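You operate a simulated robot arm through the tools that you are given. There is no shell and no other tool. Be economical: measure what you need, move in short steps, check, and stop when the job is done.

You run a simulated robot arm. Do the job below in one go: nothing can be reset, and whatever is moved stays where it is left.

Task
Roll the lint off the chaise and plump the cream pillow.
Fine: the roller lives in the chaise arm; put it back and shut the lid. Set down upright: blue lint roller. What is to be rubbed or washed off counts as gone when no trace of it is left.

Only the result counts: the job must be done as asked and must still hold three seconds after the hand-in. Knocking over, shifting, dropping, spilling or breaking anything else fails it. Lids that push on must go on centred and level and be pressed home; caps that screw on are set level and turned clockwise until they are tight.

Robot
A 7-joint arm with a two-finger parallel gripper on a trunk, on a base that drives. Base frame: it is fixed to the floor where the robot stands at the start and does not move with it; the origin is under the middle of the robot, x ahead of it, y to its left, z up. Readings come in mm, rad, newtons and seconds.
With the tool pointing down near the work surface it reaches from about 100 to 520 mm from the robot's upright axis, wherever it stands. Its first joint turns from -2.007 to 2.007 rad. Places, roughly: chaise arm lid [700, 100, 600]; lint on the chaise [500, -700, 500]; patterned pillow [2750, -1250, 750]; pink pillow [4000, -1500, 250]; teal pillow [3750, -1250, 250]; white pillow [2750, -1500, 750]; yellow pillow [3750, -1250, 250]. Payload 3.91 kg.
The tool frame sits at the grasp point between the pads (the TCP): z along the fingers, y along the line on which they close. The tips reach 30 mm beyond it. Largest opening 110 mm; finger width 20, thickness 10; the body of the gripper, 48 by 112 mm, starts 55 mm behind the TCP.
Orientation is that of the tool frame in the base frame, as [roll, pitch, yaw] about the fixed x, y, z axes, in that order (R = Rz(yaw) Ry(pitch) Rx(roll)). With the fingers straight down and closing along the base's y, the tool's x points along the base's -x, its y along +y and its z along -z.

Tools
- The arm moves only by the tool servo_tool. Its argument "moves" is a list of rows, each a list of 3 entries, a list of its own where there are three numbers: the shift along the base's x, y, z in units of 40 mm (1.0 is 40 mm), then the turn, a rotation vector about the base's x, y, z in units of 4 degrees (1.0 is 4 degrees), then the opening, from 0 (shut) to 1 (fully open). In form: [[[x, y, z], [rx, ry, rz], gripper], ...]. A call has 1 to 20 rows; each row shifts and turns the commanded pose from where the row before left it. A call with a number of a shift or a turn outside -1 to 1 is refused whole. Each row takes 0.2 s and may step no farther than 50 mm and 0.15 rad from the row before; otherwise, or with a gripper value out of range, the whole call is refused. A pose out of reach is approached as far as the arm can. The call stops where the force on the tool passes 90 N (or 10 N more than at its start, if that is more) or the arm is blocked; 0.2 s more then pass. Each finger travels about 153 mm/s and halts on what it meets, pressing with about 25 N; the grip force reading is that of the motor and also rises with nothing between the fingers. The clock runs only during rows and for 0.2 s after the last one: add rows that do not move to give the fingers time. It gives the time, the measured TCP pose, the force on the tool (base axes), the opening and the grip force at its end, in the units of the frame above (readings bear some noise), with the torque about the TCP (base axes, N m) and any sound that the robot's microphone picked up.
- Cameras (640 x 400 px; columns grow to the right, rows downward): "scene" is now at [213.3, 148.9, 1181.7]; the picture's right is [-0.62, -0.78, 0.00], its down [-0.31, 0.25, -0.92] and it looks along [0.72, -0.57, -0.40] (base axes); focal length 214 px, centre (320, 200). "wrist" rides on the gripper at [72, 17, -103] in the tool frame; the picture's right is [-0.23, 0.97, 0.00], its down [-0.76, -0.18, -0.62] and it looks along [-0.61, -0.14, 0.78] (tool axes); focal length 222 px, centre (320, 200). There is no depth. A picture from a camera that has moved, and an enlarged one, comes with that camera's place and axes in the base frame and with its lens.
- camera(camera): a new picture of that camera. It takes no simulated time.
- raise_lower(by): slides the trunk up (or, below 0, down) by that many mm; the arm and the scene camera ride with it, the base frame stays. It gives what a move gives, with no picture.
- roll_base(legs): drives the robot by 1 to 6 legs, each [ahead, left, turn to the left] in mm, mm and rad, along the robot's own axes; the way and the turn of a leg run together, so that a leg with both is an arc; at most 1500 mm and 3.142 rad a leg. The arm and the cameras ride along, it lands a little off, and it stops where it bumps. It gives what a move gives.
- aim_head(pan, tilt): turns the head with the scene camera to pan (to the left, within 1.396 rad either way) and tilt (down, from -0.506 to 1.204), counted from straight ahead of the robot. It gives what a move gives.
- inspect(camera, box): a new picture of the part [left, top, right, bottom] of that camera's present view, enlarged. It takes no simulated time.
- sign_off(): hands the job in; it is judged then, once.

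Work in short steps. Places have to be worked out from the pictures, the camera data and where the tool is seen: move nearer, look again, correct. Check each grasp and each placing, and mend what went wrong. You have 120 turns and 98 pictures in all, those below and enlarged ones among them. Open the gripper and draw the arm clear of the work before you hand the job in, unless the task says otherwise; then end with one line.

The tools are called as name(argument=value, ...) on one line, values as JSON. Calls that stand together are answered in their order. servo_tool: Moves the arm, as the interface text tells. Its arguments: {"type":"object","properties":{"moves":{"type":"array","items":{"type":"array"}}},"required":["moves"]} The other tools are called the same way: raise_lower (by) slides the trunk up or down; roll_base (legs) drives the base; aim_head (pan, tilt) turns the head that bears the scene camera; camera (camera) takes a picture; inspect (camera, box) takes an enlarged picture of a part of a camera's view; sign_off () hands the job in.

At the start:

```text
clock: 0.0
eef_pos: [549.4, -82.3, 1173.8]
ee_rot: [-3.141, 0.001, -3.141]
force: [0.2, 0.2, -0.2]
ft_torque: [0.01, -0.02, 0.0]
finger_gap: 110.1
grip_force: 0.0
trunk travel left (down, up): [-500.0, 490.0]
robot x, y, heading: [-2.6, -2.4, -0.0]
head pan, tilt: [-0.668, 0.408]
```

scene: 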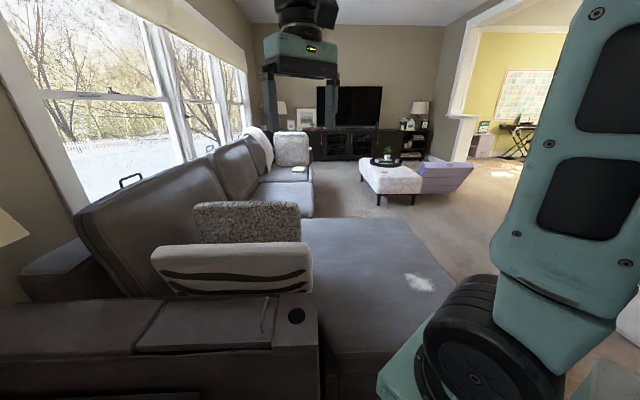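
wrist: 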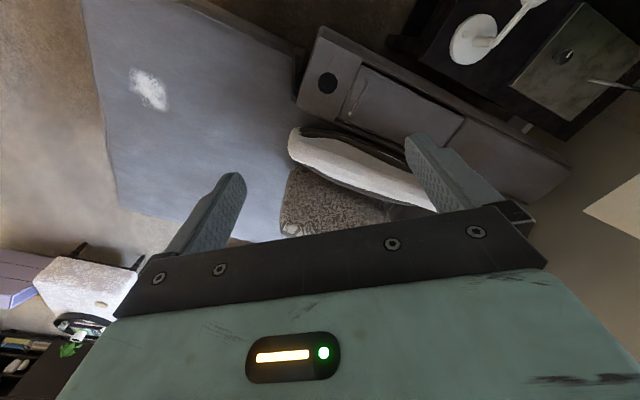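

I take closer looks at the chaise arm with its lid and the pillows near it.

inspect(camera="scene", box=[60, 180, 360, 380])

inspect(camera="wrist", box=[260, 10, 580, 240])

inspect(camera="scene", box=[200, 80, 480, 260])

```text
2.00 times, centred on (210, 280) of scene
camera zoom: at [213.3, 148.9, 1181.7], right [-0.62, -0.78, 0.0], down [-0.31, 0.25, -0.92], along [0.72, -0.57, -0.4], focal length 429 px, centre (540, 40)
```

zoom: 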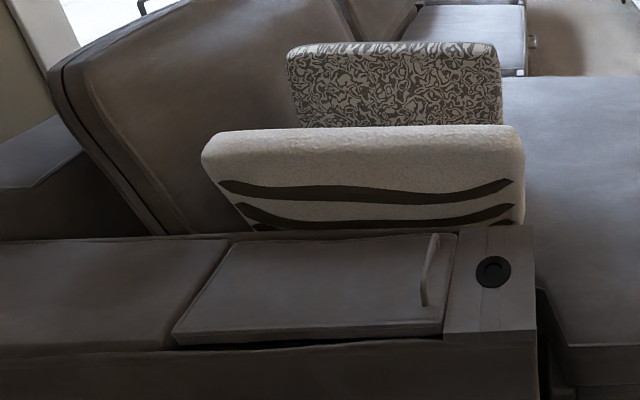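

```text
1.74 times, centred on (420, 125) of wrist
camera zoom: at [477.5, -65.3, 1277.1], right [0.23, 0.97, 0.0], down [0.76, -0.18, 0.62], along [0.61, -0.14, -0.78], focal length 386 px, centre (146, 330)
```

zoom: 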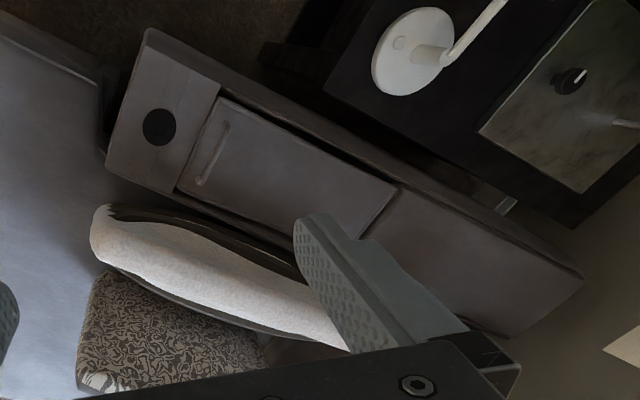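

```text
2.22 times, centred on (340, 170) of scene
camera zoom: at [213.3, 148.9, 1181.7], right [-0.62, -0.78, 0.0], down [-0.31, 0.25, -0.92], along [0.72, -0.57, -0.4], focal length 477 px, centre (276, 267)
```

zoom: 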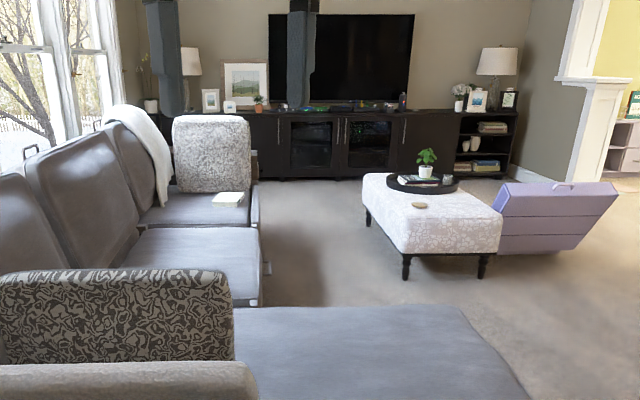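

I look around to see the floor and furniture between the robot, the chaise and the lint.

aim_head(pan=-0.95, tilt=0.9)

camera(camera="scene")

aim_head(pan=0.1, tilt=0.9)

camera(camera="scene")

```text
clock: 0.9
eef_pos: [548.3, -81.4, 1174.6]
ee_rot: [-3.14, 0.0, 3.141]
force: [0.4, -0.6, -0.1]
ft_torque: [0.04, 0.01, 0.0]
finger_gap: 109.9
grip_force: 0.0
trunk travel left (down, up): [-500.0, 490.0]
robot x, y, heading: [-0.5, 1.0, -0.0]
head pan, tilt: [-0.949, 0.901]
```

```text
92 pictures are left
camera scene: at [184.7, 144.9, 1139.6], right [-0.81, -0.58, 0.0], down [-0.46, 0.64, -0.62], along [0.36, -0.51, -0.78], focal length 214 px, centre (320, 200)
```

scene: 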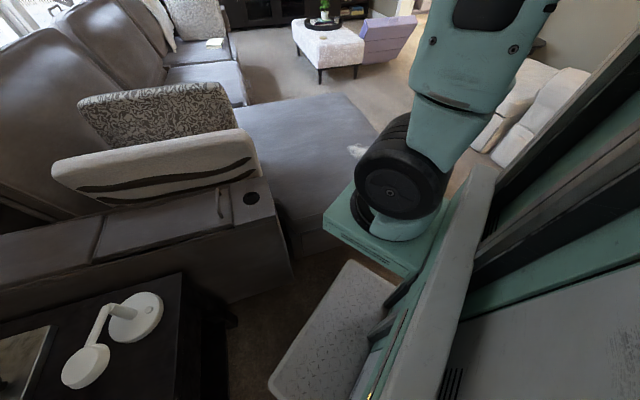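

```text
clock: 2.2
eef_pos: [549.3, -80.3, 1173.7]
ee_rot: [-3.141, 0.0, 3.139]
force: [0.6, 0.9, -0.4]
ft_torque: [-0.02, -0.04, 0.02]
finger_gap: 110.1
grip_force: 0.0
trunk travel left (down, up): [-500.0, 490.0]
robot x, y, heading: [0.3, -1.3, -0.001]
head pan, tilt: [0.099, 0.901]
```

```text
91 pictures are left
camera scene: at [215.8, 213.7, 1139.5], right [0.1, -1.0, 0.0], down [-0.78, -0.08, -0.62], along [0.62, 0.06, -0.78], focal length 214 px, centre (320, 200)
```

scene: 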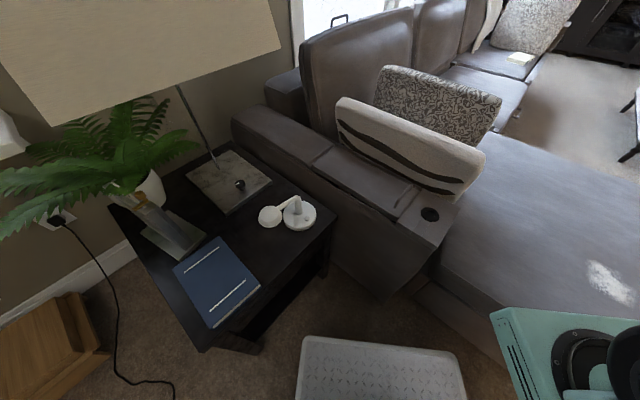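

The arm runs along about (0.62, 0.78), and the handle is near (662, 2, 619). I turn the robot to face the chaise squarely and move a little left toward the lid.

roll_base(legs=[[0, 0, -0.67], [40, 170, 0]])

aim_head(pan=0.5, tilt=0.8)

camera(camera="scene")

camera(camera="wrist")

```text
clock: 5.5
eef_pos: [516.1, -295.9, 1172.6]
ee_rot: [3.141, 0.001, 2.471]
force: [0.3, 0.1, 0.0]
ft_torque: [-0.02, 0.03, 0.0]
finger_gap: 109.6
grip_force: 0.0
trunk travel left (down, up): [-500.0, 490.0]
robot x, y, heading: [139.4, 106.3, -0.675]
head pan, tilt: [0.099, 0.901]
```

```text
clock: 6.4
eef_pos: [516.9, -298.2, 1173.7]
ee_rot: [-3.141, 0.0, 2.47]
force: [0.1, -0.6, 0.0]
ft_torque: [0.0, 0.02, 0.01]
finger_gap: 110.0
grip_force: 0.1
trunk travel left (down, up): [-500.0, 490.0]
robot x, y, heading: [138.2, 108.7, -0.667]
head pan, tilt: [0.499, 0.799]
```

```text
90 pictures are left
camera scene: at [454.3, 167.5, 1147.4], right [-0.17, -0.99, 0.0], down [-0.71, 0.12, -0.7], along [0.69, -0.12, -0.72], focal length 214 px, centre (320, 200)
```

scene: 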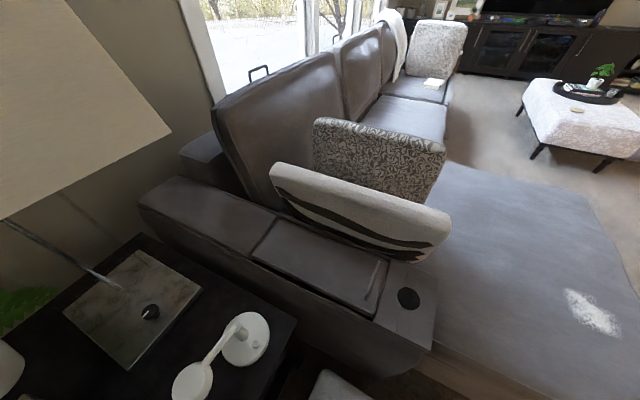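

```text
89 pictures are left
camera wrist: at [471.3, -240.0, 1277.1], right [0.78, 0.62, 0.0], down [0.49, -0.61, 0.62], along [0.39, -0.49, -0.78], focal length 222 px, centre (320, 200)
```

wrist: 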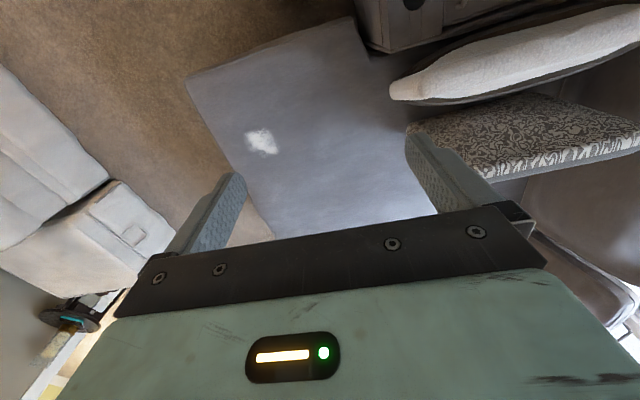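

The geometry agrees (handle near (658, 0, 619)). I carry the open gripper over the handle, keeping high, then lower partway.

servo_tool(moves=[[[0.447, 0.93, 0], [0, 0, 0], 1], [[0.447, 0.93, 0], [0, 0, 0], 1], [[0.447, 0.93, 0], [0, 0, 0], 1], [[0.447, 0.93, 0], [0, 0, 0], 1], [[0.447, 0.93, 0], [0, 0, 0], 1], [[0.447, 0.93, 0], [0, 0, 0], 1], [[0.447, 0.93, 0], [0, 0, 0], 1], [[0.447, 0.93, 0], [0, 0, 0], 1], [[0, 0, -1], [0, 0, 0], 1], [[0, 0, -1], [0, 0, 0], 1], [[0, 0, -1], [0, 0, 0], 1], [[0, 0, -1], [0, 0, 0], 1], [[0, 0, -1], [0, 0, 0], 1], [[0, 0, -1], [0, 0, 0], 1], [[0, 0, -1], [0, 0, 0], 1]])

camera(camera="wrist")

camera(camera="scene")

```text
clock: 9.6
eef_pos: [659.4, 1.8, 894.0]
ee_rot: [3.141, 0.0, 2.469]
force: [-0.1, 0.9, -0.7]
ft_torque: [-0.02, -0.03, -0.01]
finger_gap: 110.0
grip_force: 0.2
trunk travel left (down, up): [-500.0, 490.0]
robot x, y, heading: [135.1, 108.1, -0.678]
head pan, tilt: [0.499, 0.799]
```

```text
88 pictures are left
camera wrist: at [613.8, 58.4, 997.2], right [0.78, 0.62, 0.0], down [0.48, -0.61, 0.62], along [0.39, -0.49, -0.78], focal length 222 px, centre (320, 200)
```

wrist: 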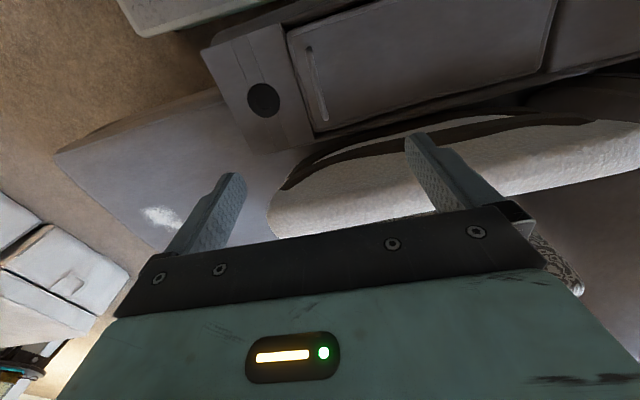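

```text
87 pictures are left
camera scene: at [454.2, 167.6, 1147.6], right [-0.17, -0.99, 0.0], down [-0.71, 0.12, -0.7], along [0.69, -0.12, -0.72], focal length 214 px, centre (320, 200)
```

scene: 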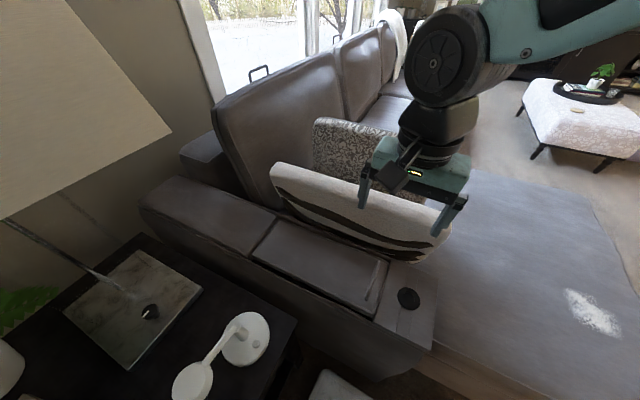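

The handle midpoint works out at (661, -4), its bar along the robot's facing direction, so the fingers already straddle it properly. I half close the fingers and lower toward it.

servo_tool(moves=[[[0.04, -0.14, -1], [0, 0, 0], 0.6], [[0, 0, -1], [0, 0, 0], 0.6], [[0, 0, -1], [0, 0, 0], 0.6], [[0, 0, -1], [0, 0, 0], 0.6], [[0, 0, -1], [0, 0, 0], 0.6], [[0, 0, -0.7], [0, 0, 0], 0.6]])

camera(camera="wrist")

inspect(camera="scene", box=[290, 200, 450, 320])

```text
clock: 11.0
eef_pos: [662.3, -4.6, 667.4]
ee_rot: [3.141, -0.002, 2.47]
force: [0.2, 0.6, -0.1]
ft_torque: [-0.02, 0.0, 0.01]
finger_gap: 66.2
grip_force: 0.1
trunk travel left (down, up): [-500.0, 490.0]
robot x, y, heading: [136.2, 106.1, -0.671]
head pan, tilt: [0.499, 0.799]
```

```text
86 pictures are left
camera wrist: at [617.9, 51.8, 770.7], right [0.78, 0.62, 0.0], down [0.49, -0.61, 0.62], along [0.39, -0.49, -0.78], focal length 222 px, centre (320, 200)
```

wrist: 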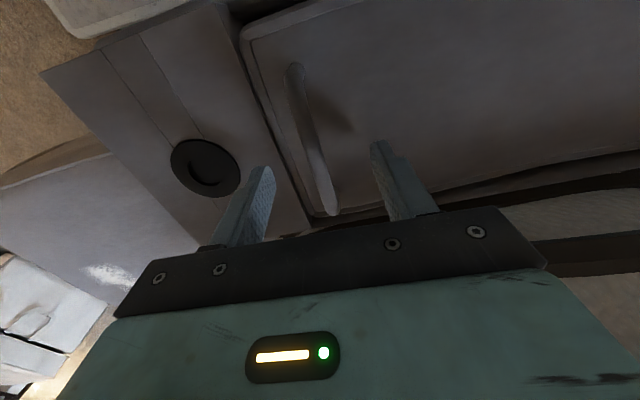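

```text
3.33 times, centred on (370, 260) of scene
camera zoom: at [454.3, 167.5, 1147.5], right [-0.17, -0.99, 0.0], down [-0.71, 0.12, -0.7], along [0.69, -0.12, -0.72], focal length 715 px, centre (153, 0)
```

zoom: 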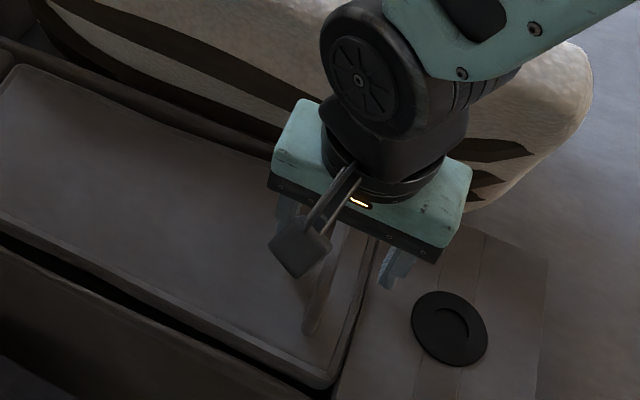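

The bar lies between the fingers. I go down about 33 mm and close on it.

servo_tool(moves=[[[0.05, -0.1, -0.4], [0, 0, 0], 0.6], [[0, 0, -0.4], [0, 0, 0], 0.6], [[0, 0, 0], [0, 0, 0], 0.0], [[0, 0, 0], [0, 0, 0], 0.0], [[0, 0, 0], [0, 0, 0], 0.0]])

camera(camera="wrist")

```text
clock: 11.6
eef_pos: [665.6, -9.1, 650.7]
ee_rot: [3.135, 0.005, 2.469]
force: [-14.5, 0.5, 54.4]
ft_torque: [-1.38, 2.16, -0.22]
finger_gap: 70.2
grip_force: 4.3
trunk travel left (down, up): [-500.0, 490.0]
robot x, y, heading: [136.3, 112.7, -0.675]
head pan, tilt: [0.499, 0.799]
stopped in row 2: the force on the tool passed its limit (the readings are from after the stop); the commanded pose is now the measured one
```

```text
84 pictures are left
camera wrist: at [620.1, 49.1, 753.4], right [0.78, 0.62, 0.01], down [0.48, -0.61, 0.63], along [0.39, -0.49, -0.78], focal length 222 px, centre (320, 200)
```

wrist: 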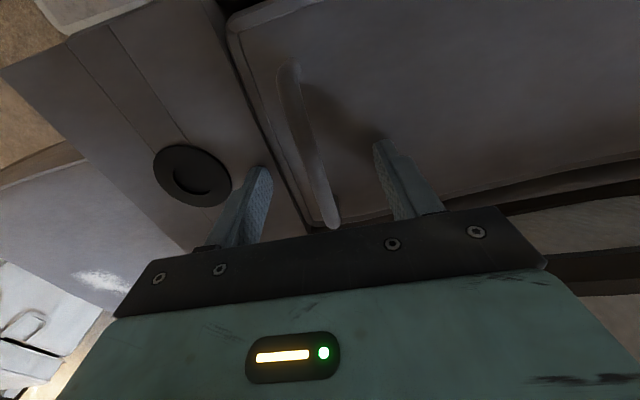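

The tips touched the lid top at about z = 620, so the bar sits a bit above that. I lift 3 mm and close.

servo_tool(moves=[[[-0.05, 0.06, 0.1], [0, 0, 0], 0.6], [[0, 0, 0], [0, 0, 0], 0.0], [[0, 0, 0], [0, 0, 0], 0.0], [[0, 0, 0], [0, 0, 0], 0.0], [[0, 0, 0], [0, 0, 0], 0.0]])

camera(camera="wrist")

```text
clock: 12.8
eef_pos: [667.3, -7.4, 650.4]
ee_rot: [3.136, 0.005, 2.469]
force: [2.3, -13.8, -0.1]
ft_torque: [-0.09, -0.16, 0.94]
finger_gap: 10.2
grip_force: 45.2
trunk travel left (down, up): [-500.0, 490.0]
robot x, y, heading: [142.1, 107.1, -0.671]
head pan, tilt: [0.499, 0.799]
```

```text
83 pictures are left
camera wrist: at [620.2, 50.5, 753.5], right [0.78, 0.62, 0.01], down [0.48, -0.61, 0.63], along [0.39, -0.49, -0.78], focal length 222 px, centre (320, 200)
```

wrist: 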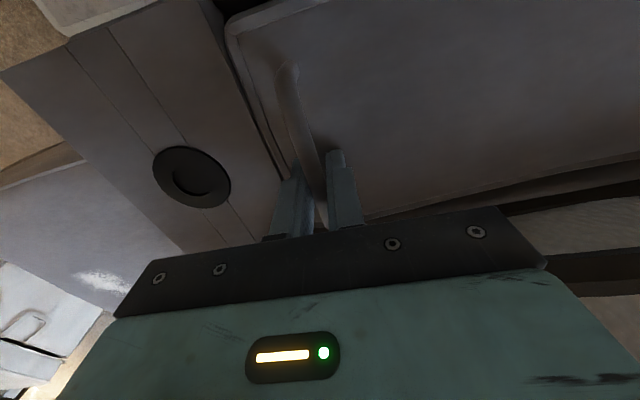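

The bar is gripped (10 mm). I lift it along an arc about the far end of the lid, 16° for a start.

servo_tool(moves=[[[0.054, 0.068, 0.52], [-0.78, 0.62, 0], 0], [[0.077, 0.097, 0.512], [-0.78, 0.62, 0], 0], [[0.099, 0.125, 0.503], [-0.78, 0.62, 0], 0], [[0.121, 0.152, 0.49], [-0.78, 0.62, 0], 0]])

inspect(camera="scene", box=[200, 150, 450, 320])

```text
clock: 13.8
eef_pos: [677.3, 9.9, 732.3]
ee_rot: [-2.864, 0.007, 2.47]
force: [-17.0, -37.5, 15.3]
ft_torque: [0.14, 0.0, 0.97]
finger_gap: 10.1
grip_force: 45.6
trunk travel left (down, up): [-500.0, 490.0]
robot x, y, heading: [139.7, 104.5, -0.672]
head pan, tilt: [0.499, 0.799]
```

```text
2.35 times, centred on (325, 235) of scene
camera zoom: at [453.3, 166.2, 1147.9], right [-0.17, -0.99, 0.0], down [-0.71, 0.12, -0.7], along [0.69, -0.12, -0.72], focal length 505 px, centre (308, 118)
```

zoom: 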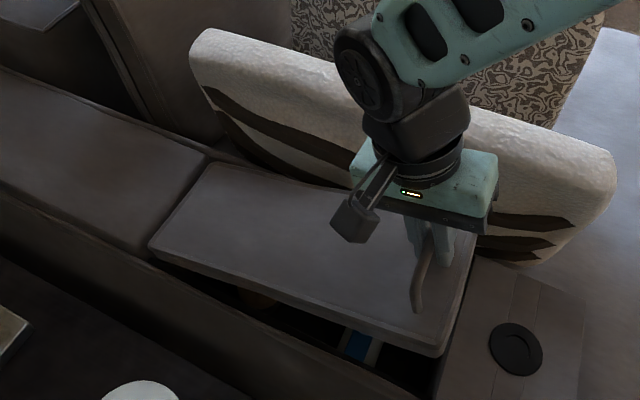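

The lid hinges as expected and something blue is seen inside. I continue the arc to about 40°.

servo_tool(moves=[[[0.085, 0.107, 0.51], [-0.78, 0.62, 0], 0], [[0.153, 0.192, 0.492], [-0.78, 0.62, 0], 0], [[0.174, 0.218, 0.475], [-0.78, 0.62, 0], 0], [[0.194, 0.244, 0.455], [-0.78, 0.62, 0], 0], [[0.212, 0.267, 0.43], [-0.78, 0.62, 0], 0], [[0.231, 0.29, 0.405], [-0.78, 0.62, 0], 0]])

inspect(camera="scene", box=[200, 150, 450, 320])

```text
clock: 15.2
eef_pos: [719.0, 66.1, 843.0]
ee_rot: [-2.454, 0.0, 2.475]
force: [-31.1, -2.7, 21.9]
ft_torque: [0.37, -0.4, 1.22]
finger_gap: 10.1
grip_force: 45.4
trunk travel left (down, up): [-500.0, 490.0]
robot x, y, heading: [134.3, 108.0, -0.674]
head pan, tilt: [0.499, 0.799]
```

```text
2.35 times, centred on (325, 235) of scene
camera zoom: at [452.4, 167.7, 1148.0], right [-0.17, -0.99, 0.0], down [-0.71, 0.12, -0.7], along [0.69, -0.12, -0.72], focal length 505 px, centre (308, 118)
```

zoom: 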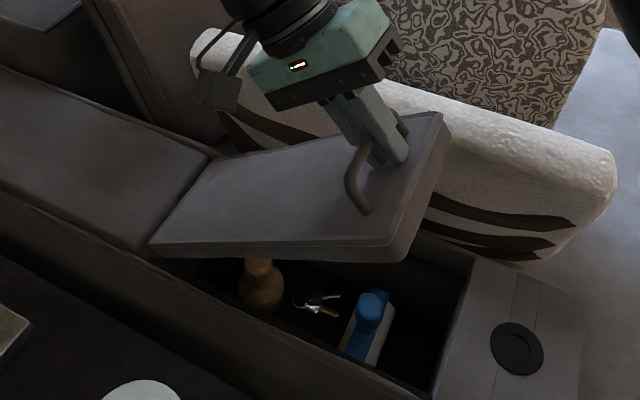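

Roller (blue, standing) is visible in the compartment. I continue opening toward 68°.

servo_tool(moves=[[[0.248, 0.312, 0.38], [-0.78, 0.62, 0], 0], [[0.264, 0.332, 0.35], [-0.78, 0.62, 0], 0], [[0.279, 0.351, 0.32], [-0.78, 0.62, 0], 0], [[0.291, 0.367, 0.288], [-0.78, 0.62, 0], 0], [[0.304, 0.382, 0.255], [-0.78, 0.62, 0], 0], [[0.313, 0.394, 0.22], [-0.78, 0.62, 0], 0], [[0.322, 0.406, 0.183], [-0.78, 0.62, 0], 0]])

camera(camera="scene")

```text
clock: 16.3
eef_pos: [733.8, 92.7, 870.0]
ee_rot: [-2.29, 0.026, 2.492]
force: [30.7, 1.8, -24.4]
ft_torque: [0.18, 0.11, 1.13]
finger_gap: 10.1
grip_force: 44.7
out of reach, approached as far as the arm can: row 3, 4, 5
trunk travel left (down, up): [-500.0, 490.0]
robot x, y, heading: [138.7, 105.3, -0.669]
head pan, tilt: [0.499, 0.799]
stopped in row 5: the force on the tool passed its limit (the readings are from after the stop); the commanded pose is now the measured one
```

```text
80 pictures are left
camera scene: at [457.5, 167.5, 1146.7], right [-0.17, -0.99, 0.0], down [-0.71, 0.12, -0.7], along [0.69, -0.12, -0.72], focal length 214 px, centre (320, 200)
```

scene: 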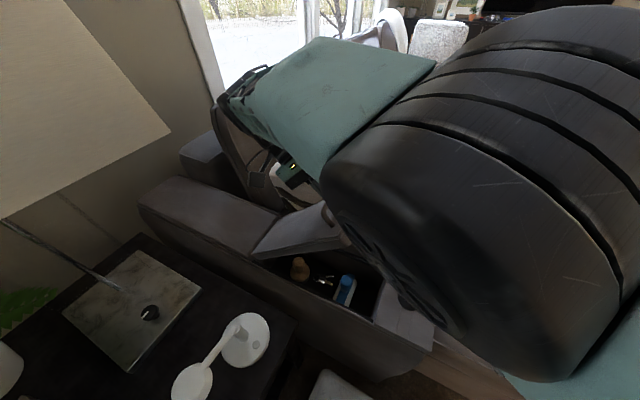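

I've hit the reach limit with the lid about 48° open. I open the fingers slightly to learn whether the lid stays by itself.

servo_tool(moves=[[[0, 0, 0], [0, 0, 0], 0.2], [[0, 0, 0], [0, 0, 0], 0.2]])

camera(camera="wrist")

inspect(camera="scene", box=[200, 170, 450, 330])

```text
clock: 16.9
eef_pos: [729.5, 92.6, 874.7]
ee_rot: [-2.285, 0.025, 2.487]
force: [-0.2, 0.2, 0.9]
ft_torque: [0.02, 0.04, 0.02]
finger_gap: 22.0
grip_force: 0.1
trunk travel left (down, up): [-500.0, 490.0]
robot x, y, heading: [136.9, 108.0, -0.675]
head pan, tilt: [0.499, 0.799]
```

```text
79 pictures are left
camera wrist: at [725.5, 207.8, 927.9], right [0.58, 0.36, -0.73], down [0.81, -0.17, 0.56], along [0.07, -0.92, -0.39], focal length 222 px, centre (320, 200)
```

wrist: 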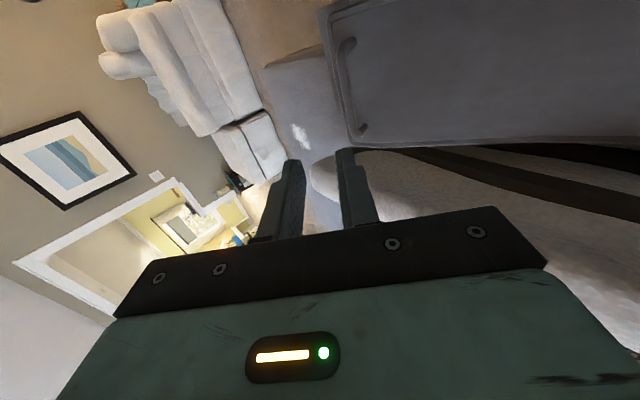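

```text
2.50 times, centred on (325, 250) of scene
camera zoom: at [455.3, 167.4, 1147.5], right [-0.17, -0.99, 0.0], down [-0.71, 0.12, -0.7], along [0.69, -0.12, -0.72], focal length 536 px, centre (308, 75)
```

zoom: 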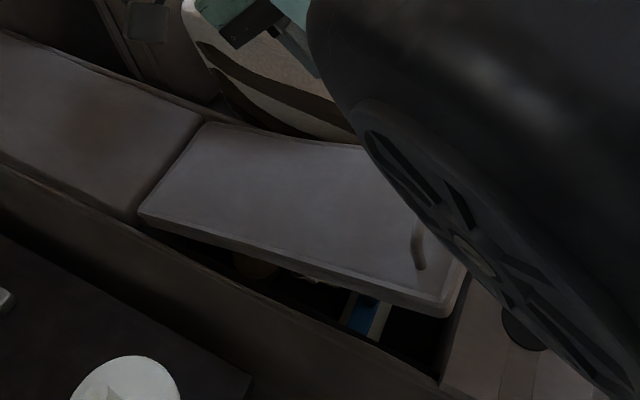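

The lid falls when let go, so it must be opened past its balance point. I bring the tool back to pointing down, above the lid, and check its resting state.

servo_tool(moves=[[[-0.1, -0.12, 0.4], [0.78, -0.62, 0], 0.6], [[-0.2, -0.25, 0.2], [0.78, -0.62, 0], 0.6], [[-0.2, -0.25, 0.1], [0.78, -0.62, 0], 0.6], [[-0.2, -0.25, 0], [0.78, -0.62, 0], 0.6], [[-0.2, -0.25, 0], [0.78, -0.62, 0], 0.6], [[-0.2, -0.25, 0], [0.78, -0.62, 0], 0.6], [[-0.2, -0.25, 0], [0.78, -0.62, 0], 0.6], [[-0.2, -0.25, 0], [0.78, -0.62, 0], 0.6], [[-0.1, -0.2, 0], [0.78, -0.62, 0], 0.6], [[0, 0, 0], [0.78, -0.62, 0], 0.6], [[0, 0, 0], [0.78, -0.62, 0], 0.6], [[0, 0, 0], [0.78, -0.62, 0], 0.6]])

camera(camera="scene")

```text
clock: 19.5
eef_pos: [665.6, 9.9, 901.6]
ee_rot: [-3.124, 0.031, 2.462]
force: [-0.3, -0.5, 0.3]
ft_torque: [0.05, 0.02, -0.01]
finger_gap: 66.1
grip_force: 0.0
trunk travel left (down, up): [-500.0, 490.0]
robot x, y, heading: [140.6, 107.9, -0.668]
head pan, tilt: [0.499, 0.799]
```

```text
77 pictures are left
camera scene: at [455.4, 167.5, 1147.4], right [-0.17, -0.99, 0.0], down [-0.71, 0.12, -0.7], along [0.69, -0.12, -0.72], focal length 214 px, centre (320, 200)
```

scene: 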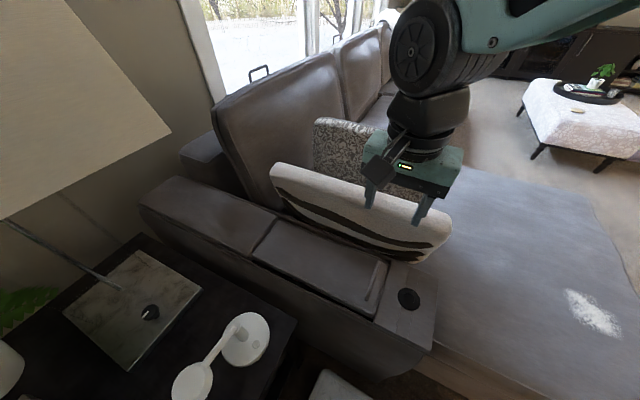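

The lid shut again unharmed. To open it past vertical I need a better stance, facing along the arm; I look left at the lamp and table first to check the room there.

aim_head(pan=1.2, tilt=0.2)

camera(camera="scene")

aim_head(pan=1.2, tilt=1.0)

camera(camera="scene")

```text
clock: 20.6
eef_pos: [665.0, 9.9, 902.4]
ee_rot: [-3.123, 0.032, 2.461]
force: [0.1, 0.8, -0.4]
ft_torque: [-0.02, 0.01, -0.01]
finger_gap: 66.1
grip_force: 0.1
trunk travel left (down, up): [-500.0, 490.0]
robot x, y, heading: [140.1, 110.3, -0.672]
head pan, tilt: [1.201, 0.201]
```

```text
76 pictures are left
camera scene: at [456.4, 228.2, 1201.0], right [0.5, -0.86, 0.0], down [-0.17, -0.1, -0.98], along [0.85, 0.49, -0.2], focal length 214 px, centre (320, 200)
```

scene: 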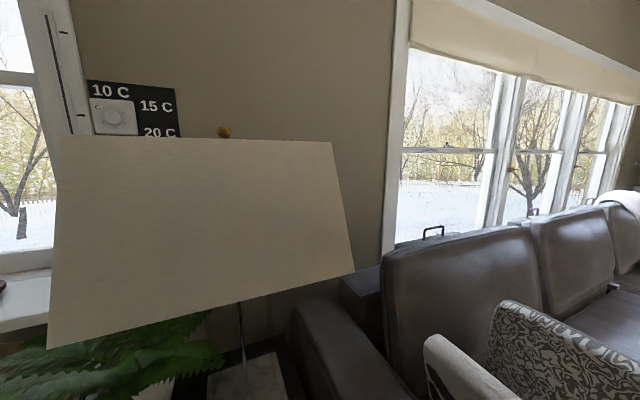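

```text
clock: 21.7
eef_pos: [664.3, 11.6, 901.9]
ee_rot: [-3.122, 0.032, 2.463]
force: [0.3, 0.1, 0.3]
ft_torque: [0.0, 0.04, 0.02]
finger_gap: 66.0
grip_force: 0.0
trunk travel left (down, up): [-500.0, 490.0]
robot x, y, heading: [139.5, 109.8, -0.678]
head pan, tilt: [1.201, 1.0]
```

```text
75 pictures are left
camera scene: at [436.1, 216.4, 1132.4], right [0.51, -0.86, 0.0], down [-0.73, -0.42, -0.54], along [0.47, 0.27, -0.84], focal length 214 px, centre (320, 200)
```

scene: 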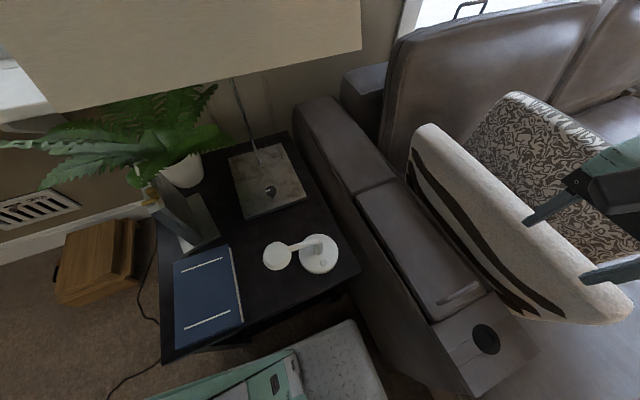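

The lampshade's near face is at about u = 820 (along the arm), so I'll grip the handle's end sideways with the tool along its bar and roll the lid open. First I raise and retract the arm, then re-stance the base turned 45° left.

servo_tool(moves=[[[0, 0, 1], [0, 0, 0], 0.6], [[0, 0, 1], [0, 0, 0], 0.6], [[0, 0, 1], [0, 0, 0], 0.6], [[0, 0, 1], [0, 0, 0], 0.6], [[-0.6, -0.75, 0.5], [0, 0, 0], 0.6], [[-0.6, -0.75, 0.5], [0, 0, 0], 0.6], [[-0.6, -0.75, 0], [0, 0, 0], 0.6], [[-0.6, -0.75, 0], [0, 0, 0], 0.6], [[-0.6, -0.75, 0], [0, 0, 0], 0.6], [[-0.6, -0.75, 0], [0, 0, 0], 0.6], [[-0.6, -0.75, 0], [0, 0, 0], 0.6], [[-0.6, -0.75, 0], [0, 0, 0], 0.6]])

roll_base(legs=[[-35, -60, 0], [0, 0, 0.8]])

aim_head(pan=-0.35, tilt=0.75)

camera(camera="scene")

```text
clock: 24.3
eef_pos: [478.6, -230.4, 1096.5]
ee_rot: [-3.122, 0.031, 2.462]
force: [-0.1, -0.4, 0.3]
ft_torque: [0.0, 0.0, 0.02]
finger_gap: 65.9
grip_force: 0.1
out of reach, approached as far as the arm can: row 12
trunk travel left (down, up): [-500.0, 490.0]
robot x, y, heading: [137.8, 106.2, -0.67]
head pan, tilt: [1.201, 1.0]
```

```text
clock: 27.4
eef_pos: [553.0, 91.5, 1095.4]
ee_rot: [-3.122, 0.032, -3.021]
force: [-0.1, 0.8, 0.2]
ft_torque: [-0.01, 0.01, 0.03]
finger_gap: 66.3
grip_force: 0.2
trunk travel left (down, up): [-500.0, 490.0]
robot x, y, heading: [73.5, 82.9, 0.129]
head pan, tilt: [1.201, 1.0]
```

```text
clock: 29.1
eef_pos: [553.9, 91.5, 1095.4]
ee_rot: [-3.122, 0.029, -3.021]
force: [-0.6, -0.3, -0.1]
ft_torque: [-0.01, 0.01, 0.01]
finger_gap: 66.1
grip_force: 0.0
trunk travel left (down, up): [-500.0, 490.0]
robot x, y, heading: [77.3, 82.1, 0.128]
head pan, tilt: [-0.351, 0.75]
```

```text
74 pictures are left
camera scene: at [267.9, 287.0, 1151.4], right [-0.22, -0.98, 0.0], down [-0.67, 0.15, -0.73], along [0.71, -0.16, -0.68], focal length 214 px, centre (320, 200)
```

scene: 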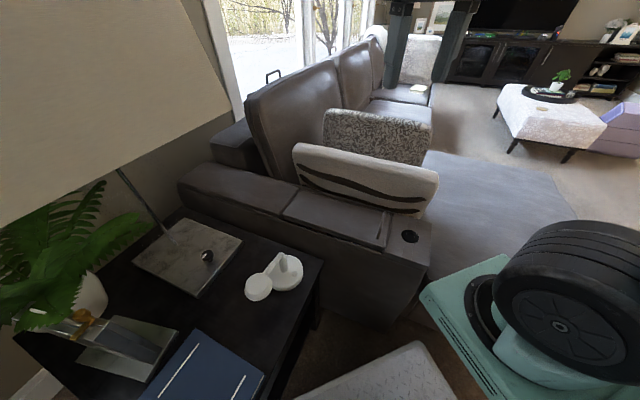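

Stance is good. Now I turn the gripper so its closing line lies along the arm and, in the next call, tip it to point over the arm nearly level.

servo_tool(moves=[[[0, 0, -0.3], [0, 0, -0.95], 0.6], [[0, 0, -0.3], [0, 0, -0.95], 0.6], [[0, 0, -0.3], [0, 0, -0.95], 0.6], [[0, 0, -0.3], [0, 0, -0.95], 0.6], [[0, 0, -0.3], [0, 0, -0.95], 0.6], [[0, 0, -0.3], [0, 0, -0.95], 0.6], [[0, 0, -0.3], [0, 0, -0.95], 0.6], [[0, 0, -0.3], [0, 0, -0.95], 0.6], [[0, 0, -0.3], [0, 0, -0.95], 0.6], [[0, 0, -0.3], [0, 0, -0.95], 0.6], [[0, 0, -0.3], [0, 0, -0.95], 0.6], [[0, 0, -0.3], [0, 0, -0.95], 0.6]])

servo_tool(moves=[[[0, 0, 0], [-0.594, -0.75, 0], 0.6], [[0, 0, 0], [-0.594, -0.75, 0], 0.6], [[0, 0, 0], [-0.594, -0.75, 0], 0.6], [[0, 0, 0], [-0.594, -0.75, 0], 0.6], [[0, 0, 0], [-0.594, -0.75, 0], 0.6], [[0, 0, 0], [-0.594, -0.75, 0], 0.6], [[0, 0, 0], [-0.594, -0.75, 0], 0.6], [[0, 0, 0], [-0.594, -0.75, 0], 0.6], [[0, 0, 0], [-0.594, -0.75, 0], 0.6], [[0, 0, 0], [-0.594, -0.75, 0], 0.6], [[0, 0, 0], [-0.594, -0.75, 0], 0.6], [[0, 0, 0], [-0.594, -0.75, 0], 0.6], [[0, 0, 0], [-0.594, -0.75, 0], 0.6], [[0, 0, 0], [-0.594, -0.75, 0], 0.6], [[0, 0, 0], [-0.594, -0.75, 0], 0.6], [[0, 0, 0], [-0.594, -0.75, 0], 0.6], [[0, 0, 0], [-0.594, -0.75, 0], 0.6]])

camera(camera="scene")

```text
clock: 31.7
eef_pos: [553.5, 92.0, 951.9]
ee_rot: [-3.124, 0.029, 2.466]
force: [-0.5, 0.4, 0.8]
ft_torque: [0.0, 0.02, -0.02]
finger_gap: 65.9
grip_force: 0.1
trunk travel left (down, up): [-500.0, 490.0]
robot x, y, heading: [71.4, 82.2, 0.132]
head pan, tilt: [-0.351, 0.75]
```

```text
clock: 35.3
eef_pos: [560.7, 103.4, 961.3]
ee_rot: [-3.136, 1.168, 2.456]
force: [-0.4, 0.2, -0.8]
ft_torque: [0.02, 0.02, 0.03]
finger_gap: 66.0
grip_force: 0.1
out of reach, approached as far as the arm can: row 14, 15, 16, 17
trunk travel left (down, up): [-500.0, 490.0]
robot x, y, heading: [70.9, 83.1, 0.129]
head pan, tilt: [-0.351, 0.75]
```

```text
73 pictures are left
camera scene: at [267.6, 287.0, 1151.5], right [-0.22, -0.98, 0.0], down [-0.67, 0.15, -0.73], along [0.71, -0.16, -0.68], focal length 214 px, centre (320, 200)
```

scene: 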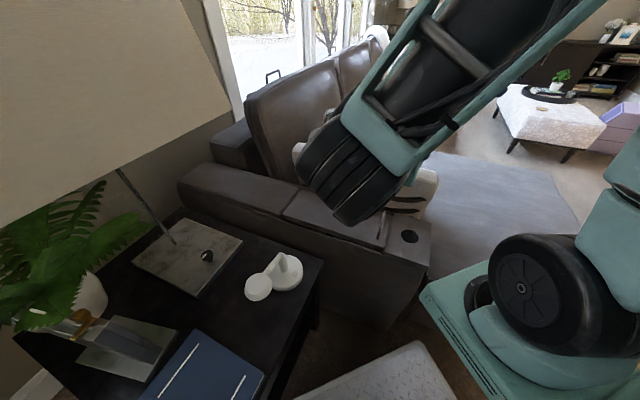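

Pitch is 67°, good. Now I lower toward the pre-grasp point in front of the handle's near end.

servo_tool(moves=[[[0.03, -0.115, -0.93], [0, 0, 0], 0.6], [[0.03, -0.115, -0.93], [0, 0, 0], 0.6], [[0.03, -0.115, -0.93], [0, 0, 0], 0.6], [[0.03, -0.115, -0.93], [0, 0, 0], 0.6], [[0.03, -0.115, -0.93], [0, 0, 0], 0.6], [[0, -0.115, -0.93], [0, 0, 0], 0.6], [[0, -0.11, -0.93], [0, 0, 0], 0.6]])

camera(camera="scene")

camera(camera="wrist")

```text
clock: 37.1
eef_pos: [587.8, 69.6, 714.7]
ee_rot: [-3.139, 1.172, 2.336]
force: [-0.7, -0.3, -0.2]
ft_torque: [0.01, 0.0, 0.01]
finger_gap: 65.8
grip_force: 0.1
out of reach, approached as far as the arm can: row 1, 2, 3, 4
trunk travel left (down, up): [-500.0, 490.0]
robot x, y, heading: [70.7, 82.5, 0.13]
head pan, tilt: [-0.351, 0.75]
stopped in row 7: the arm was blocked; the commanded pose is now the measured one
```

```text
72 pictures are left
camera scene: at [267.8, 286.7, 1151.4], right [-0.22, -0.98, 0.0], down [-0.67, 0.15, -0.73], along [0.71, -0.16, -0.68], focal length 214 px, centre (320, 200)
```

scene: 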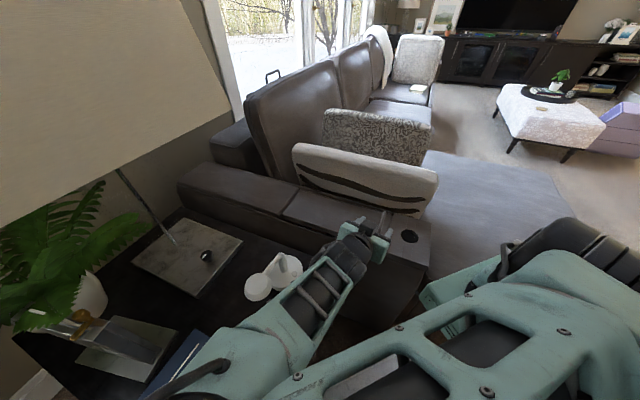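

```text
71 pictures are left
camera wrist: at [515.7, 169.7, 687.8], right [0.77, 0.61, 0.21], down [-0.32, 0.08, 0.94], along [0.56, -0.79, 0.26], focal length 222 px, centre (320, 200)
```

wrist: 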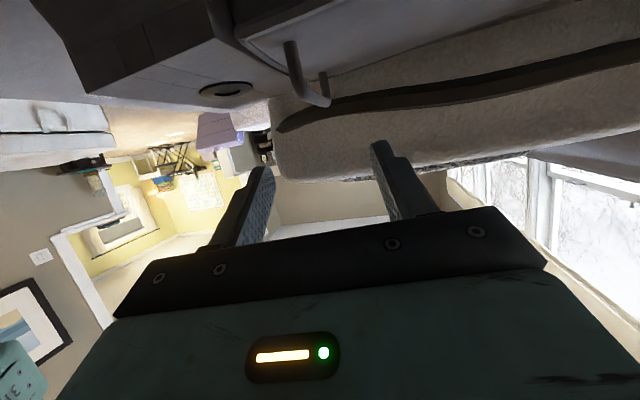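

The arm took an elbow-left posture and was blocked; I check closely whether the elbow touches things on the side table.

inspect(camera="scene", box=[80, 200, 400, 400])

aim_head(pan=0.45, tilt=0.9)

camera(camera="scene")

```text
2.00 times, centred on (240, 300) of scene
camera zoom: at [267.8, 286.7, 1151.4], right [-0.22, -0.98, 0.0], down [-0.67, 0.15, -0.73], along [0.71, -0.16, -0.68], focal length 429 px, centre (480, 0)
```

zoom: 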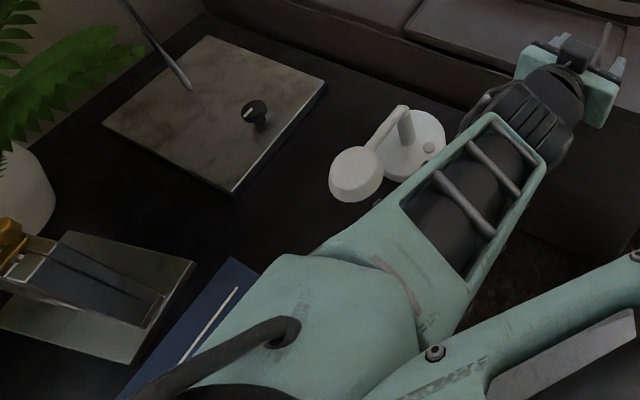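

```text
clock: 38.2
eef_pos: [588.8, 69.8, 714.7]
ee_rot: [3.142, 1.17, 2.335]
force: [0.4, 0.4, 0.0]
ft_torque: [-0.01, -0.01, -0.05]
finger_gap: 66.3
grip_force: 0.2
trunk travel left (down, up): [-500.0, 490.0]
robot x, y, heading: [70.4, 79.9, 0.121]
head pan, tilt: [0.45, 0.901]
```

```text
69 pictures are left
camera scene: at [250.0, 346.3, 1139.5], right [0.55, -0.84, 0.0], down [-0.66, -0.43, -0.62], along [0.52, 0.34, -0.78], focal length 214 px, centre (320, 200)
```

scene: 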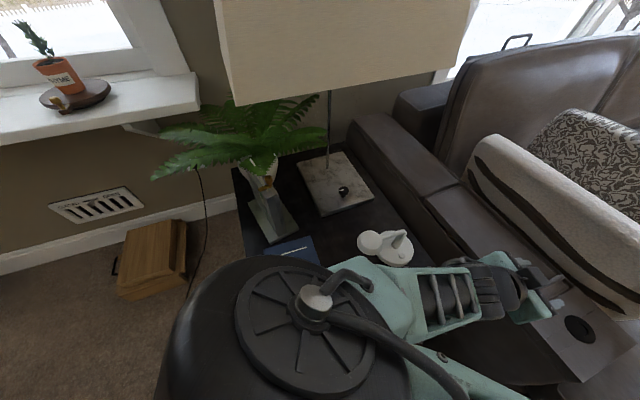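

Nothing seems disturbed, but the elbow is over the table. I back up the way I came and will restart from farther back.

servo_tool(moves=[[[-0.1, 0.1, 0.93], [0, 0, 0], 0.6], [[-0.1, 0.1, 0.93], [0, 0, 0], 0.6], [[-0.1, 0.1, 0.93], [0, 0, 0], 0.6], [[-0.1, 0.1, 0.93], [0, 0, 0], 0.6], [[-0.1, 0.1, 0.93], [0, 0, 0], 0.6], [[0, 0.1, 0.93], [0, 0, 0], 0.6]])

camera(camera="scene")

```text
clock: 38.9
eef_pos: [600.6, 32.6, 797.1]
ee_rot: [-2.723, 1.356, 2.636]
force: [-0.2, 0.1, 0.8]
ft_torque: [0.02, -0.04, 0.02]
finger_gap: 66.2
grip_force: 0.0
out of reach, approached as far as the arm can: row 2, 3
trunk travel left (down, up): [-500.0, 490.0]
robot x, y, heading: [67.6, 80.9, 0.127]
head pan, tilt: [0.45, 0.901]
stopped in row 3: the arm was blocked; the commanded pose is now the measured one
```

```text
68 pictures are left
camera scene: at [250.0, 346.3, 1139.5], right [0.55, -0.84, 0.0], down [-0.66, -0.43, -0.62], along [0.52, 0.34, -0.78], focal length 214 px, centre (320, 200)
```

scene: 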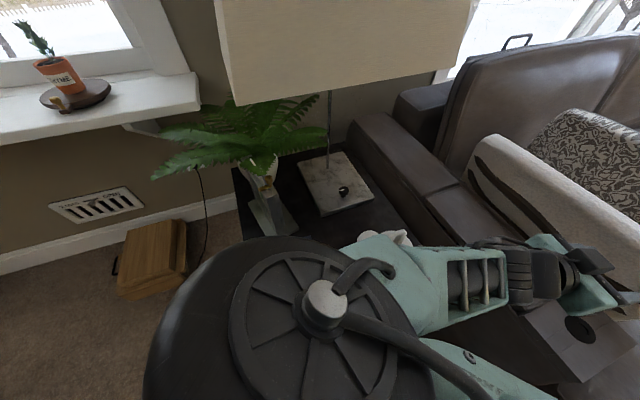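

Still blocked, probably by the elbow against the robot's own head. I free it by tipping the tool back toward straight down.

servo_tool(moves=[[[0.1, -0.1, 0.2], [0.6, 0.76, 0], 0.6], [[0.1, -0.1, 0.2], [0.6, 0.76, 0], 0.6], [[0.1, -0.1, 0.2], [0.6, 0.76, 0], 0.6], [[0, 0, 0.3], [0.6, 0.76, 0], 0.6], [[0, 0, 0.3], [0.6, 0.76, 0], 0.6], [[0, 0, 0.3], [0.6, 0.76, 0], 0.6], [[0, 0, 0.3], [0.6, 0.76, 0], 0.6], [[0, 0, 0.3], [0.6, 0.76, 0], 0.6], [[0, 0, 0.3], [0.6, 0.76, 0], 0.6], [[0, 0, 0.3], [0.6, 0.76, 0], 0.6], [[0, 0, 0.3], [0.6, 0.76, 0], 0.6], [[0, 0, 0.3], [0.6, 0.76, 0], 0.6]])

camera(camera="scene")

```text
clock: 40.7
eef_pos: [625.1, 4.7, 889.4]
ee_rot: [-2.616, 0.958, 2.643]
force: [0.0, -0.1, 0.4]
ft_torque: [0.01, 0.0, 0.04]
finger_gap: 66.1
grip_force: 0.0
out of reach, approached as far as the arm can: row 1, 2, 4
trunk travel left (down, up): [-500.0, 490.0]
robot x, y, heading: [74.3, 80.0, 0.126]
head pan, tilt: [0.45, 0.901]
stopped in row 9: the arm was blocked; the commanded pose is now the measured one
```

```text
67 pictures are left
camera scene: at [243.9, 291.3, 1266.9], right [-0.23, -0.97, 0.0], down [0.56, -0.13, -0.82], along [0.79, -0.19, 0.58], focal length 214 px, centre (320, 200)
```

scene: 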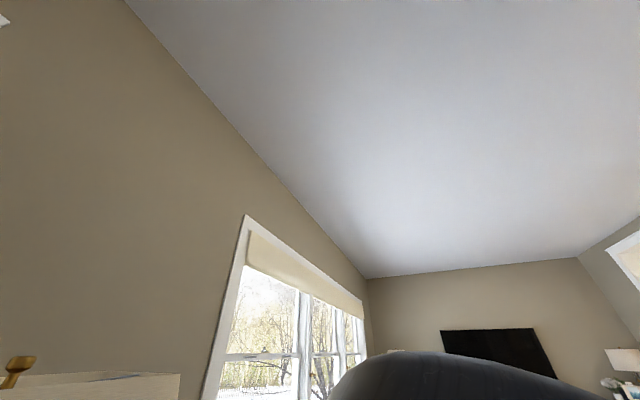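

The elbow pushed the head aside. I move the tool outward to the right so that the elbow swings away from the head.

servo_tool(moves=[[[0.2, -0.7, 0.1], [0, 0, 0], 0.6], [[0.2, -0.7, 0.1], [0, 0, 0], 0.6], [[0.2, -0.7, 0.1], [0, 0, 0], 0.6], [[0.2, -0.7, 0.1], [0, 0, 0], 0.6], [[0, -0.8, 0.1], [0, 0, 0], 0.6], [[0, -0.8, 0.1], [0, 0, 0], 0.6], [[0, -0.8, 0.1], [0, 0, 0], 0.6], [[0, -0.8, 0.1], [0, 0, 0], 0.6]])

aim_head(pan=-0.5, tilt=0.7)

camera(camera="scene")

```text
clock: 42.5
eef_pos: [658.4, -226.1, 920.1]
ee_rot: [-2.628, 0.954, 2.655]
force: [-0.3, 0.3, 0.3]
ft_torque: [-0.01, 0.01, 0.0]
finger_gap: 66.1
grip_force: 0.0
trunk travel left (down, up): [-500.0, 490.0]
robot x, y, heading: [72.4, 85.5, 0.131]
head pan, tilt: [0.45, 0.901]
```

```text
clock: 43.8
eef_pos: [658.8, -226.9, 920.0]
ee_rot: [-2.63, 0.953, 2.653]
force: [-1.0, -0.4, -0.3]
ft_torque: [-0.03, -0.02, -0.01]
finger_gap: 66.1
grip_force: 0.0
trunk travel left (down, up): [-500.0, 490.0]
robot x, y, heading: [72.1, 82.4, 0.128]
head pan, tilt: [-0.499, 0.7]
```

```text
66 pictures are left
camera scene: at [266.0, 274.3, 1155.7], right [-0.36, -0.93, 0.0], down [-0.6, 0.23, -0.76], along [0.71, -0.28, -0.64], focal length 214 px, centre (320, 200)
```

scene: 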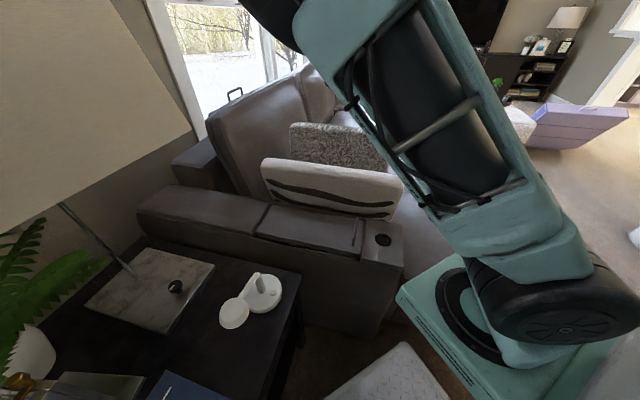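

Freed; the elbow is up again. I straighten the tool's roll and yaw, and back the base away from the arm by 140 mm.

servo_tool(moves=[[[0, 0, 0.1], [0.466, -0.248, 0.744], 0.6], [[0, 0, 0.1], [0.466, -0.248, 0.744], 0.6], [[0, 0, 0.1], [0.466, -0.248, 0.744], 0.6], [[0, 0, 0.1], [0.466, -0.248, 0.744], 0.6], [[0, 0, 0.1], [0.466, -0.248, 0.744], 0.6], [[0, 0, 0.1], [0.466, -0.248, 0.744], 0.6], [[0, 0, 0.1], [0.466, -0.248, 0.744], 0.6], [[0, 0, 0.1], [0.466, -0.248, 0.744], 0.6], [[0, 0, 0], [0, 0, -0.87], 0.6], [[0, 0, 0], [0, 0, -0.87], 0.6], [[0, 0, 0], [0, 0, -0.87], 0.6]])

roll_base(legs=[[-97, 100, 0]])

```text
clock: 46.2
eef_pos: [657.2, -227.4, 951.7]
ee_rot: [-3.14, 0.954, 2.471]
force: [-0.8, -0.2, 0.0]
ft_torque: [0.01, 0.01, -0.01]
finger_gap: 66.2
grip_force: 0.2
trunk travel left (down, up): [-500.0, 490.0]
robot x, y, heading: [76.4, 84.6, 0.13]
head pan, tilt: [-0.499, 0.7]
```

```text
clock: 47.5
eef_pos: [540.3, -162.0, 951.8]
ee_rot: [-3.138, 0.955, 2.458]
force: [-0.1, 0.2, 0.6]
ft_torque: [0.03, -0.04, 0.01]
finger_gap: 66.2
grip_force: 0.0
trunk travel left (down, up): [-500.0, 490.0]
robot x, y, heading: [-36.2, 157.3, 0.112]
head pan, tilt: [-0.499, 0.7]
```

Now I bring the tool to the point in front of the handle's near end, watching for elbow trouble.

servo_tool(moves=[[[0.1, 0.83, 0], [0, 0, 0], 0.6], [[0.1, 0.83, 0], [0, 0, 0], 0.6], [[0.1, 0.83, 0], [0, 0, 0], 0.6], [[0.1, 0.83, 0], [0, 0, 0], 0.6], [[0.1, 0.83, 0], [0, 0, 0], 0.6], [[0.1, 0.83, 0], [0, 0, 0], 0.6], [[0.07, 0.83, 0], [0, 0, 0], 0.6], [[0, 0, -0.7], [-0.37, -0.47, 0.1], 0.6], [[0, 0, -0.7], [-0.37, -0.47, 0.1], 0.6], [[0, 0, -0.7], [-0.37, -0.47, 0], 0.6], [[0, 0, -0.7], [-0.37, -0.47, 0], 0.6], [[0, 0, -0.7], [-0.37, -0.47, 0], 0.6]])

camera(camera="scene")

```text
clock: 50.1
eef_pos: [590.7, 75.3, 817.9]
ee_rot: [3.141, 1.164, 2.473]
force: [-0.1, -0.6, -0.2]
ft_torque: [-0.02, 0.04, 0.0]
finger_gap: 66.2
grip_force: 0.1
out of reach, approached as far as the arm can: row 1, 2, 10, 11
trunk travel left (down, up): [-500.0, 490.0]
robot x, y, heading: [-38.4, 154.6, 0.112]
head pan, tilt: [-0.499, 0.7]
```

```text
65 pictures are left
camera scene: at [155.5, 345.2, 1155.7], right [-0.37, -0.93, 0.0], down [-0.6, 0.24, -0.76], along [0.71, -0.29, -0.64], focal length 214 px, centre (320, 200)
```

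scene: 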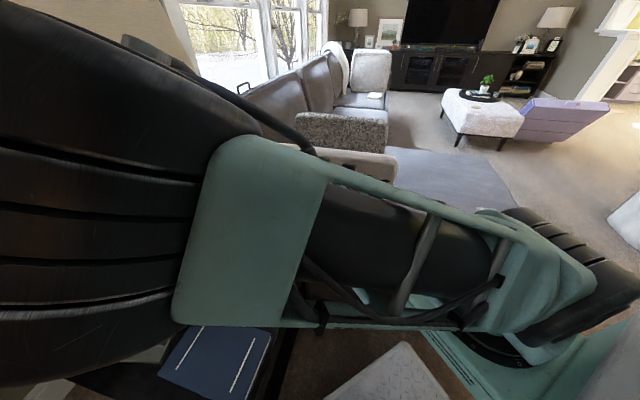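

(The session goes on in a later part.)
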